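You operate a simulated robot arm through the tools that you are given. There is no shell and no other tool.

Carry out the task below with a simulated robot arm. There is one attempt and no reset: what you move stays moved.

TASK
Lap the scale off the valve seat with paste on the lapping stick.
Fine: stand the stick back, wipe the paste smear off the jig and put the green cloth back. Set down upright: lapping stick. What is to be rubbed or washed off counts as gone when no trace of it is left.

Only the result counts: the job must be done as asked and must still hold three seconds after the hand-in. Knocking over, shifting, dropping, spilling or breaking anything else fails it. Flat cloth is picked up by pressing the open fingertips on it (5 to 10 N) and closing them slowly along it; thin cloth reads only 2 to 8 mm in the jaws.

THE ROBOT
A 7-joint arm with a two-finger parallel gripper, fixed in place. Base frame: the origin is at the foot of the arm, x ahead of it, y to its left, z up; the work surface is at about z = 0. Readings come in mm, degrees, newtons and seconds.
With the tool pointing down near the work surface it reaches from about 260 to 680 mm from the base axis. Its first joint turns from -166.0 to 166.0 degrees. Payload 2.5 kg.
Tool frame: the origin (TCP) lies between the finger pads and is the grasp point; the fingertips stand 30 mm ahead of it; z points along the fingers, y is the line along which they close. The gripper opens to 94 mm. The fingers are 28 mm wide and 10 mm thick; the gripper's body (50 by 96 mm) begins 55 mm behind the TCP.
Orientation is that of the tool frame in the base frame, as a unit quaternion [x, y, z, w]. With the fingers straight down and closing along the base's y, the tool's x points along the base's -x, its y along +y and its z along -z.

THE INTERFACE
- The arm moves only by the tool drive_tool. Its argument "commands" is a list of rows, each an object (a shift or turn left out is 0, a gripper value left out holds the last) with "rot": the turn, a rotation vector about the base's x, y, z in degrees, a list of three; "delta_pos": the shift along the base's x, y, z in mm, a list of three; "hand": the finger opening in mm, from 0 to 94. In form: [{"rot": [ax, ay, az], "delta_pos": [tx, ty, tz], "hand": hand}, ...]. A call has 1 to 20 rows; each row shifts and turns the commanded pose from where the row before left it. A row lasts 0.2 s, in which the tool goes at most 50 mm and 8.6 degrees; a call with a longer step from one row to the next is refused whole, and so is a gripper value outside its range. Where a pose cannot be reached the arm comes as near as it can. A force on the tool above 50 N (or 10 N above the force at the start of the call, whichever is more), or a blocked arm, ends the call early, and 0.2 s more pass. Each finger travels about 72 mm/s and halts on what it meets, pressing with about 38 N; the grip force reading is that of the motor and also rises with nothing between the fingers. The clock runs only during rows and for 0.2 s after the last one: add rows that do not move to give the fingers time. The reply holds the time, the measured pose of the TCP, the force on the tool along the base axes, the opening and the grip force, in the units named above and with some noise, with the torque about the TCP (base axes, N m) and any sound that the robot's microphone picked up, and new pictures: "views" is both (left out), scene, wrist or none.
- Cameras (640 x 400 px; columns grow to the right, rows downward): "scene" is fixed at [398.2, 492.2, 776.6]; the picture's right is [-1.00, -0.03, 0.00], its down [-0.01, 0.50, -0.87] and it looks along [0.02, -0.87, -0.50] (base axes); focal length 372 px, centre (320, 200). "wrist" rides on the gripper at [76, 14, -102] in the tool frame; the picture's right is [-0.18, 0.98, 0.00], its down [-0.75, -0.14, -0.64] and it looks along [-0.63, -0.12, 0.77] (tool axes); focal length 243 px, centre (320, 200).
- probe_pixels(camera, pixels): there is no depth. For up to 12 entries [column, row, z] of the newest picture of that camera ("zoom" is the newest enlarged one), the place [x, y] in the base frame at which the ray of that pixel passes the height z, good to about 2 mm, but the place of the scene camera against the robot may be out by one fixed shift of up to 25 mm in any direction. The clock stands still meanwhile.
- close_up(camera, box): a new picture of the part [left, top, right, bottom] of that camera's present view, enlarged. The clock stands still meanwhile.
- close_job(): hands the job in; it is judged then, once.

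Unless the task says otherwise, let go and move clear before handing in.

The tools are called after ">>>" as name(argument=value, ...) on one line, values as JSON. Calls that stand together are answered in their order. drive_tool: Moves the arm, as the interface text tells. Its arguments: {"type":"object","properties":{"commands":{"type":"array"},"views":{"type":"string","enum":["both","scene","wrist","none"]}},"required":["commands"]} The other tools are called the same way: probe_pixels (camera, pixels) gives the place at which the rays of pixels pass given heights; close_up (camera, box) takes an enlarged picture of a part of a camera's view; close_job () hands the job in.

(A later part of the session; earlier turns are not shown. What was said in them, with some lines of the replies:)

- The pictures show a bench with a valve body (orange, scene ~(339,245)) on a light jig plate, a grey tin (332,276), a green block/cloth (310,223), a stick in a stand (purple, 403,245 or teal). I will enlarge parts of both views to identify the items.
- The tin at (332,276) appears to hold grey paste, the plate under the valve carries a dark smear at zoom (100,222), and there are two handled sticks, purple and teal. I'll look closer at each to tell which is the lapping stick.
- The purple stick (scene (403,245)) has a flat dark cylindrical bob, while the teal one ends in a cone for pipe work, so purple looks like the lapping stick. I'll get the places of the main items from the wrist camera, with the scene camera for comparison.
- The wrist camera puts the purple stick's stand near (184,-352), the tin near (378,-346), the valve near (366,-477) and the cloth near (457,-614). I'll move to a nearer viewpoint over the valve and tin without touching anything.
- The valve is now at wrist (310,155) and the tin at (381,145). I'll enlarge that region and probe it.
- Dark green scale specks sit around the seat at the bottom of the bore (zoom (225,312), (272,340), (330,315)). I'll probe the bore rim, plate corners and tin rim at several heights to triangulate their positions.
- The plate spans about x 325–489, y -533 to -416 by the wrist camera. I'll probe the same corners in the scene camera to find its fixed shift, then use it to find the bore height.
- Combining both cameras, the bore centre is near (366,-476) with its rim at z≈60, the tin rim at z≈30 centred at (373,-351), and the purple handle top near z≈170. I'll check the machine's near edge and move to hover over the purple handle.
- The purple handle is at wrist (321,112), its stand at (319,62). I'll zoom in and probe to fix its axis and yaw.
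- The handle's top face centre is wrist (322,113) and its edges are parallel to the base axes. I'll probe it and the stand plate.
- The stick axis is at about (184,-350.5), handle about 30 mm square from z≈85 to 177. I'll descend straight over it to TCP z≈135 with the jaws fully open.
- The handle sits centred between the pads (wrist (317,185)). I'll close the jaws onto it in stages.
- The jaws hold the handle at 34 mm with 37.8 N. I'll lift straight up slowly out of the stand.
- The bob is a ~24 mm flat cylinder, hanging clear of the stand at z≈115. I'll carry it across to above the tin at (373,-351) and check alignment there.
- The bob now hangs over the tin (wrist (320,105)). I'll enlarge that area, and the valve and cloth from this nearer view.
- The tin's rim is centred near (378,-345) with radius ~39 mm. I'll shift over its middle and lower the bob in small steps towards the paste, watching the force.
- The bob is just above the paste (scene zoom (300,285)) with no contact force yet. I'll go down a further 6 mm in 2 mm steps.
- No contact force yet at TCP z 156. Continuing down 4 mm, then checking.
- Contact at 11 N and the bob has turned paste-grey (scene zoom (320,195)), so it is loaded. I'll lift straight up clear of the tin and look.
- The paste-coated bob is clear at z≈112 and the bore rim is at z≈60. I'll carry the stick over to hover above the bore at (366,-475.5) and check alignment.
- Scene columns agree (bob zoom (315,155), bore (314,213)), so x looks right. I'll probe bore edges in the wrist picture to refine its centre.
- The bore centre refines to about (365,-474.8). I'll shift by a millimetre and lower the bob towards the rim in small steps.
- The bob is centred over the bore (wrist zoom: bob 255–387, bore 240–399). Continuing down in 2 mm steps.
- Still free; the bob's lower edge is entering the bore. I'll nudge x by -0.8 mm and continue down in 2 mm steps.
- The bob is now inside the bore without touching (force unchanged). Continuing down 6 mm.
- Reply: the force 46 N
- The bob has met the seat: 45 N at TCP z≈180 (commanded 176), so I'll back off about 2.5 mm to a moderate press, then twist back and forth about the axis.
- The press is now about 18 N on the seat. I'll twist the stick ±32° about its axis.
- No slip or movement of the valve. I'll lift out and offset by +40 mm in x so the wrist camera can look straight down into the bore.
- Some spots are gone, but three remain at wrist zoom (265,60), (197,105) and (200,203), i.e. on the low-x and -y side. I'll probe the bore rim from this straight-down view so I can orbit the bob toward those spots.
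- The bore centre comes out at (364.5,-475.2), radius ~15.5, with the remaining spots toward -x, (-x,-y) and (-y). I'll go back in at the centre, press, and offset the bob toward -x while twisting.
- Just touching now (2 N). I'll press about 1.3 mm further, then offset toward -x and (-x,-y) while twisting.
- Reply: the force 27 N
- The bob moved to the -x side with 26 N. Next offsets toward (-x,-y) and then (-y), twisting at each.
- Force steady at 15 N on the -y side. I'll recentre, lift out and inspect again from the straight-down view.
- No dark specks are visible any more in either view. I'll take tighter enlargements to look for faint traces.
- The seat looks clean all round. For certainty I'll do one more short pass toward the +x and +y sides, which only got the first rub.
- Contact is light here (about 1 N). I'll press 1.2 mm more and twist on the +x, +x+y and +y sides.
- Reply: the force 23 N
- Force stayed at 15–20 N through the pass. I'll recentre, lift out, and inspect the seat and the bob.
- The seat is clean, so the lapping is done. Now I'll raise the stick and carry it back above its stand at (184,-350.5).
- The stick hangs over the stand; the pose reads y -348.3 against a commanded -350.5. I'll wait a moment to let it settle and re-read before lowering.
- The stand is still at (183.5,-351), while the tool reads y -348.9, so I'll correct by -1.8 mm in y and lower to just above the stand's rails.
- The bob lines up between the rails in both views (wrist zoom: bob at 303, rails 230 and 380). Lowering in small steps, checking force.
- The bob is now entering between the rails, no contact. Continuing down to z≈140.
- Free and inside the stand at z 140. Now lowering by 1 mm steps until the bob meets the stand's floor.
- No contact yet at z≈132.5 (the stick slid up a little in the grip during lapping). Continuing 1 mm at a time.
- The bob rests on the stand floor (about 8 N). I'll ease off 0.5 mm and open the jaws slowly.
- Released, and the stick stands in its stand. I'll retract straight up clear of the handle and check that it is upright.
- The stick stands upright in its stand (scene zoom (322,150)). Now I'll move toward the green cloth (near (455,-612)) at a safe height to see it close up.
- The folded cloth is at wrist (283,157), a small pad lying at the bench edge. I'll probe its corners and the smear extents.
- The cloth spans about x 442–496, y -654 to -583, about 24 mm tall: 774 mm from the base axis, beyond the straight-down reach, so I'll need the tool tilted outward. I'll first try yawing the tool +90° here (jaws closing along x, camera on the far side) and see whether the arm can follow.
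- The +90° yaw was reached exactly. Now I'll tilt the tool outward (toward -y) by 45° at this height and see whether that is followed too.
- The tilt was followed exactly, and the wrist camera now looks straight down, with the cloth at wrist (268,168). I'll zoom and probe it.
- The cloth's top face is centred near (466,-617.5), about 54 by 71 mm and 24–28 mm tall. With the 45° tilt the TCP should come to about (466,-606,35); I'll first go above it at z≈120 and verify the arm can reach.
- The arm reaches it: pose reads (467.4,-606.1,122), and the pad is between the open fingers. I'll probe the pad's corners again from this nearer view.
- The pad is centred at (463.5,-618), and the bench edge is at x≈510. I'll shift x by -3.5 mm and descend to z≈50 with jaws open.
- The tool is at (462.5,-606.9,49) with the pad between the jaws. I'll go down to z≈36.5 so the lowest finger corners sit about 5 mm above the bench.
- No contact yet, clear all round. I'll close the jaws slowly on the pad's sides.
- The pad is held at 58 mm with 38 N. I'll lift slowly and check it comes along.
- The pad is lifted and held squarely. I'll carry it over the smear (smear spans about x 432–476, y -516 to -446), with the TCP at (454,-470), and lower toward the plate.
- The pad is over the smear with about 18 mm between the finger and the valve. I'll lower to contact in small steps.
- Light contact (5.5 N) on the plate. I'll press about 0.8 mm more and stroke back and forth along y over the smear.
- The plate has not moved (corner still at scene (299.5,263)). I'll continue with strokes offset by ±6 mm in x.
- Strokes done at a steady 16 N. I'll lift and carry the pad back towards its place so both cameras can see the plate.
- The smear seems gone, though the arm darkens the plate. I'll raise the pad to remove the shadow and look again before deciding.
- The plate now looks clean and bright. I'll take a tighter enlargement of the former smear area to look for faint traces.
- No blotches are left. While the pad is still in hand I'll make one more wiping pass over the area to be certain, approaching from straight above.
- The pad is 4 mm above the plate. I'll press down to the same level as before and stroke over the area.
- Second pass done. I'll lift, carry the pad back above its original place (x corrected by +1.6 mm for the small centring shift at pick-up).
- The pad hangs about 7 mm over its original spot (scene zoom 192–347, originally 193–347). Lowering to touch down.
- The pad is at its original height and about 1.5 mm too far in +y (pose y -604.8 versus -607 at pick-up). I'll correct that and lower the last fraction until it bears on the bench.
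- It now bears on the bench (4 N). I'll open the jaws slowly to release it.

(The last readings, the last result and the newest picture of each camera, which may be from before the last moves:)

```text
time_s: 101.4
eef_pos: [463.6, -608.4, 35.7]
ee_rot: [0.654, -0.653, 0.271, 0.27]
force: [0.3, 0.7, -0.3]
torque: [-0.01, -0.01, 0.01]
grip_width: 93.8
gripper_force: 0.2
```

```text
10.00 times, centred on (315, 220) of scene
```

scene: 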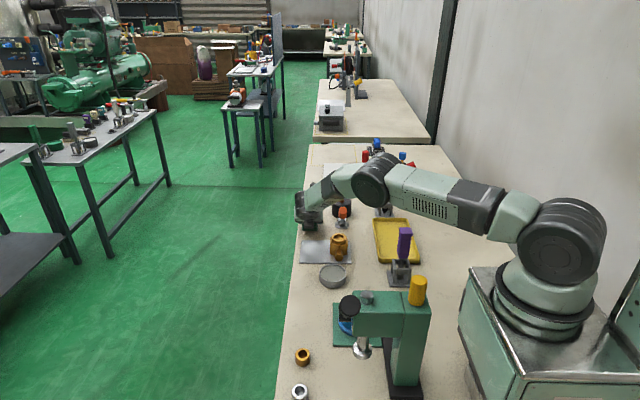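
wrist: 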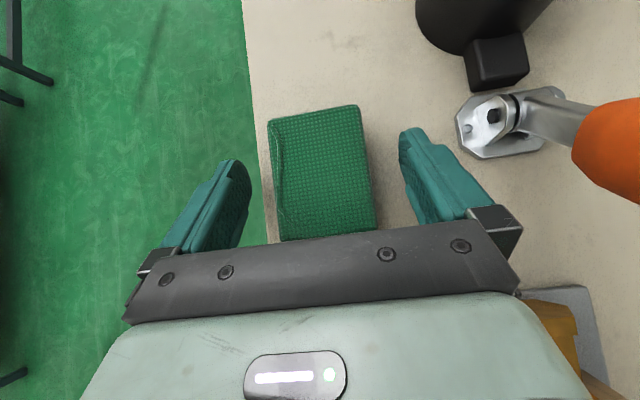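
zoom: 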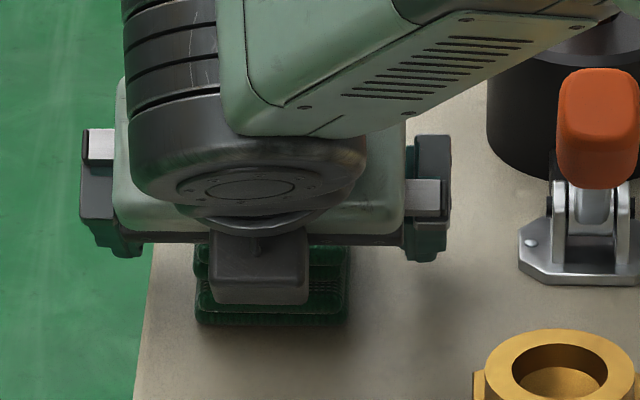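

Released. I'll retract straight up and move clear, then inspect the whole scene.

>>> drive_tool(commands=[{"delta_pos": [0, 0, 10]}, {"delta_pos": [0, 0, 30]}, {"delta_pos": [0, 0, 40]}, {"delta_pos": [0, 0, 40]}, {"delta_pos": [-25, 20, 35]}, {"delta_pos": [-30, 20, 35]}, {"delta_pos": [-30, 20, 30]}, {"delta_pos": [-25, 14, 28]}, {"delta_pos": [0, 0, 0]}, {"delta_pos": [0, 0, 0]}])

>>> close_up(camera="scene", box=[290, 200, 370, 280])

>>> close_up(camera="scene", box=[290, 200, 340, 240])

>>> close_up(camera="wrist", box=[230, 130, 370, 240])

```text
refused: row 6 steps farther than a row can; nothing moved
```

```text
5.00 times, centred on (330, 240) of scene
```

zoom: 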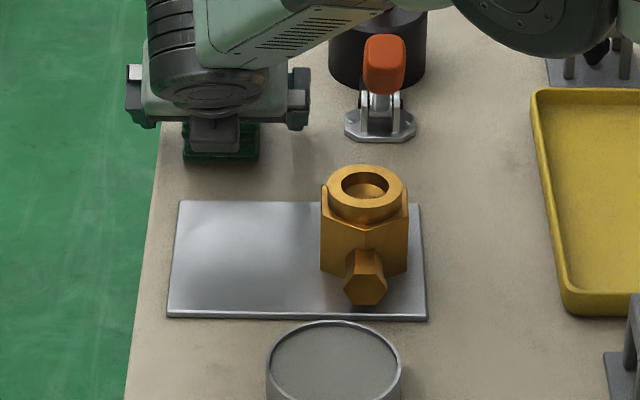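

```text
10.00 times, centred on (315, 220) of scene
```

zoom: 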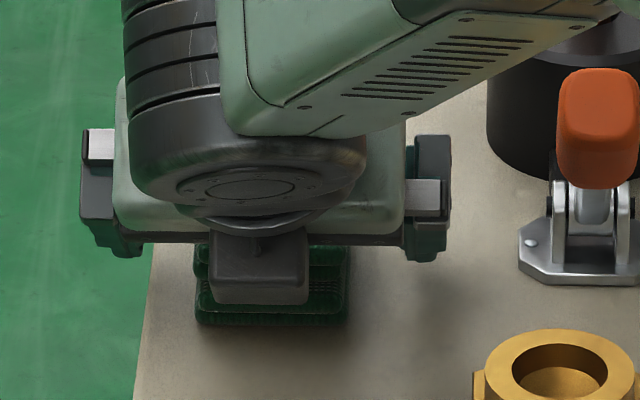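

```text
3.64 times, centred on (300, 185) of wrist
```

zoom: 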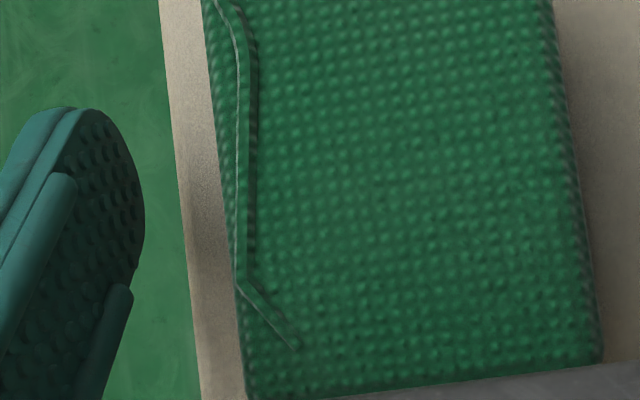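

The call was refused because one row was a bit too long; nothing moved and the jaws are open. I'll repeat the retreat with shorter steps.

>>> drive_tool(commands=[{"delta_pos": [0, 0, 10]}, {"delta_pos": [0, 0, 30]}, {"delta_pos": [0, 0, 40]}, {"delta_pos": [0, 0, 40]}, {"delta_pos": [-22, 15, 28]}, {"delta_pos": [-22, 15, 28]}, {"delta_pos": [-22, 15, 28]}, {"delta_pos": [-22, 15, 28]}, {"delta_pos": [-22, 14, 16]}, {"delta_pos": [0, 0, 0]}, {"delta_pos": [0, 0, 0]}])

>>> close_up(camera="scene", box=[290, 200, 370, 280])

>>> close_up(camera="scene", box=[295, 205, 365, 265])

>>> close_up(camera="wrist", box=[230, 130, 370, 240])

```text
time_s: 103.8
eef_pos: [353.7, -534.1, 282.8]
ee_rot: [0.654, -0.653, 0.27, 0.27]
force: [0.8, -0.1, 0.1]
torque: [-0.02, -0.01, 0.02]
grip_width: 93.9
gripper_force: 0.2
```

scene: 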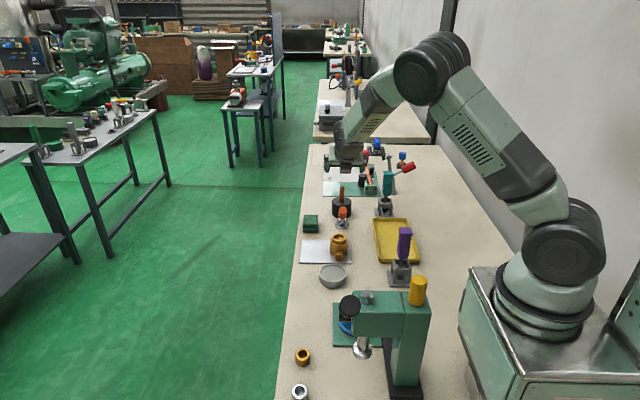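
wrist: 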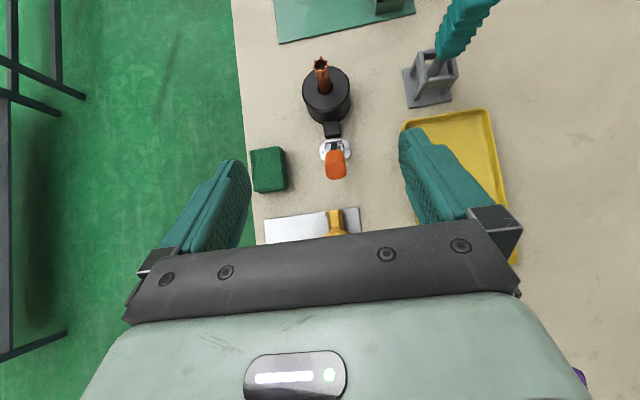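

```text
5.00 times, centred on (330, 240) of scene
```

zoom: 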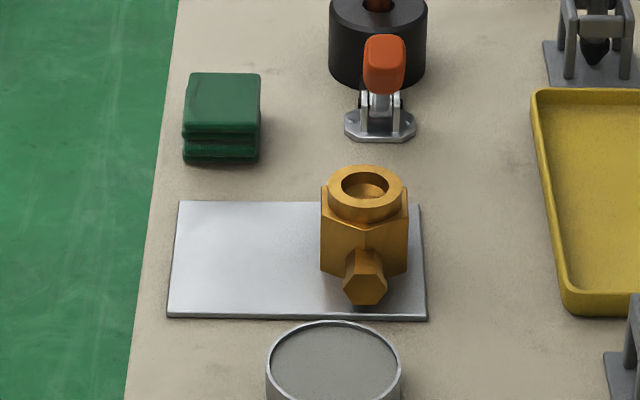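

```text
6.67 times, centred on (330, 235) of scene
```

zoom: 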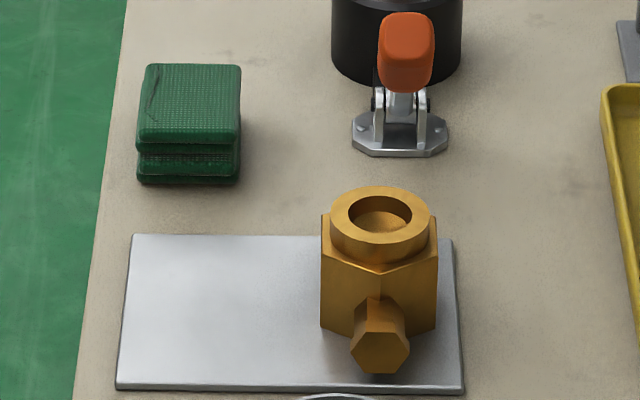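

```text
3.64 times, centred on (300, 185) of wrist
```

zoom: 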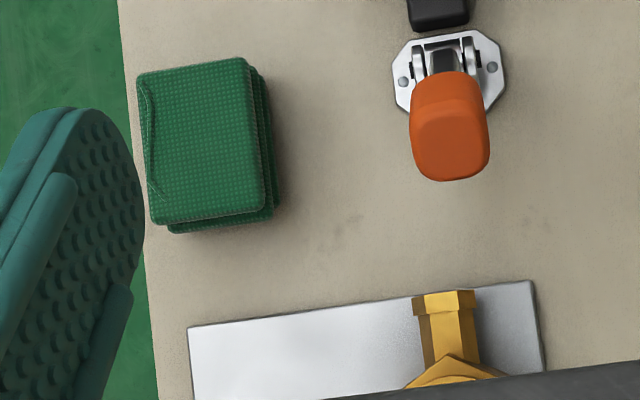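

The cloth is back in place (scene zoom 137–241 versus 135–240 originally) and the plate looks clean. I'll untilt the tool so the wrist camera can look at the plate and seat for a last check.

>>> drive_tool(commands=[{"rot": [8, 0, 0]}, {"rot": [8, 0, 0]}, {"rot": [8, 0, 0]}, {"rot": [8, 0, 0]}, {"rot": [8, 0, 0]}, {"rot": [5, 0, 0]}, {"rot": [0, 0, 0]}])

>>> close_up(camera="wrist", box=[215, 50, 365, 170])

>>> close_up(camera="scene", box=[380, 215, 430, 290])

>>> close_up(camera="scene", box=[331, 231, 347, 243])

```text
time_s: 105.4
eef_pos: [353.5, -533.9, 282.9]
ee_rot: [-0.707, 0.707, 0.0, 0.001]
force: [-0.3, 0.8, 0.1]
torque: [0.03, -0.01, -0.05]
grip_width: 93.7
gripper_force: 0.0
```

scene: 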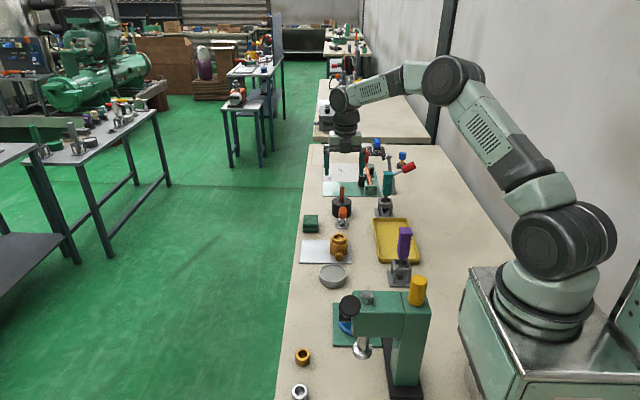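
wrist: 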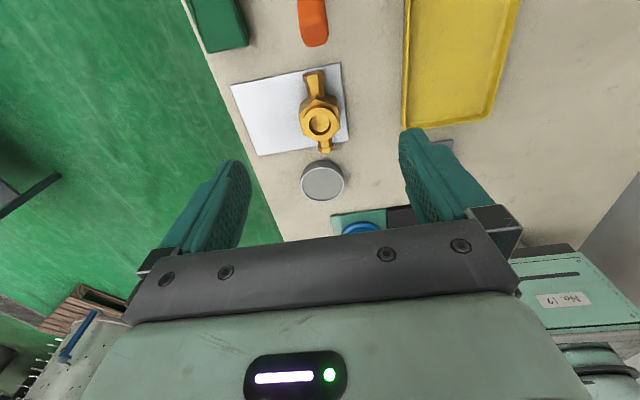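

```text
3.33 times, centred on (290, 110) of wrist
```

zoom: 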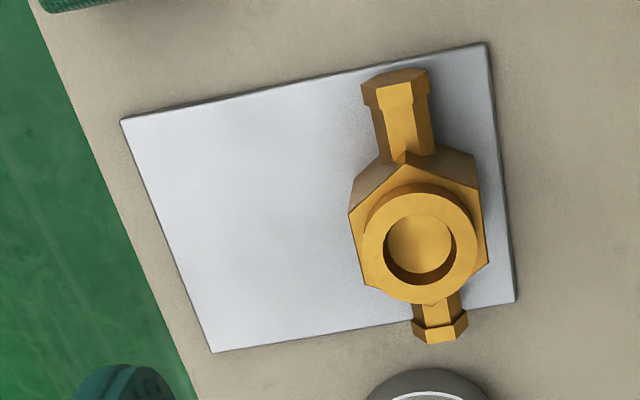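

```text
5.33 times, centred on (405, 252) of scene
```

zoom: 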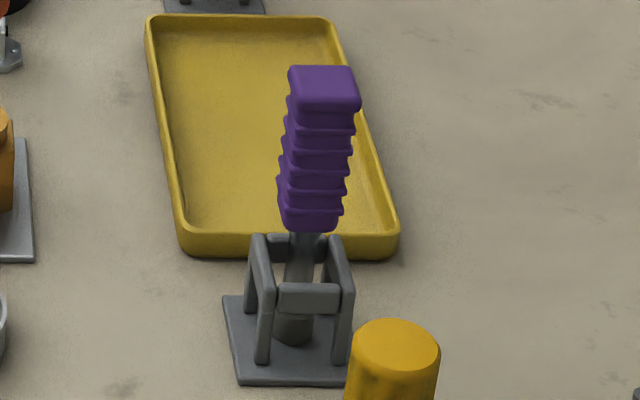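

```text
16.00 times, centred on (339, 237) of scene
```

zoom: 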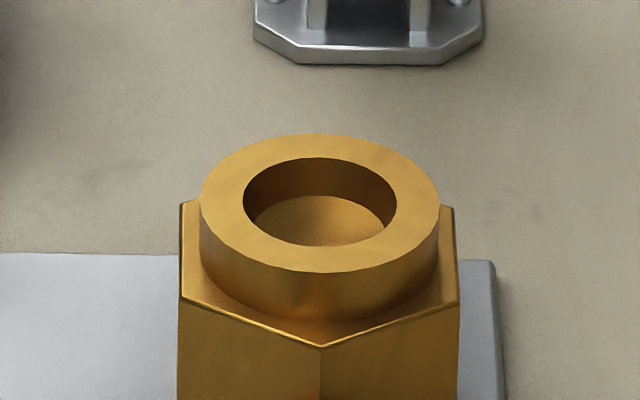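

The plate is spotless (wrist zoom (250,230)), the seat bore is clean, the purple stick stands upright in its stand, and the cloth lies where it was, with the arm clear and the jaws open. I'm handing the job in.

>>> close_job()

```text
The job is handed in.
```

The job is handed in. The last pictures before hand-in show the valve seat and the jig both clean, with nothing else moved.

- **Valve seat:** I dipped the purple lapping stick in the paste and twisted it against the seat. The first rub left three specks of scale. I rubbed those off, then made one more pass, and no scale was visible after that.
- **Lapping stick:** it is back in its stand, upright and released.
- **Paste smear:** I wiped the jig twice with the green cloth and could see no trace of it afterwards.
- **Green cloth:** it is back within about a millimetre of where it lay.

The arm was clear of everything, with the gripper open, when I handed in. I have not been shown the judged result.
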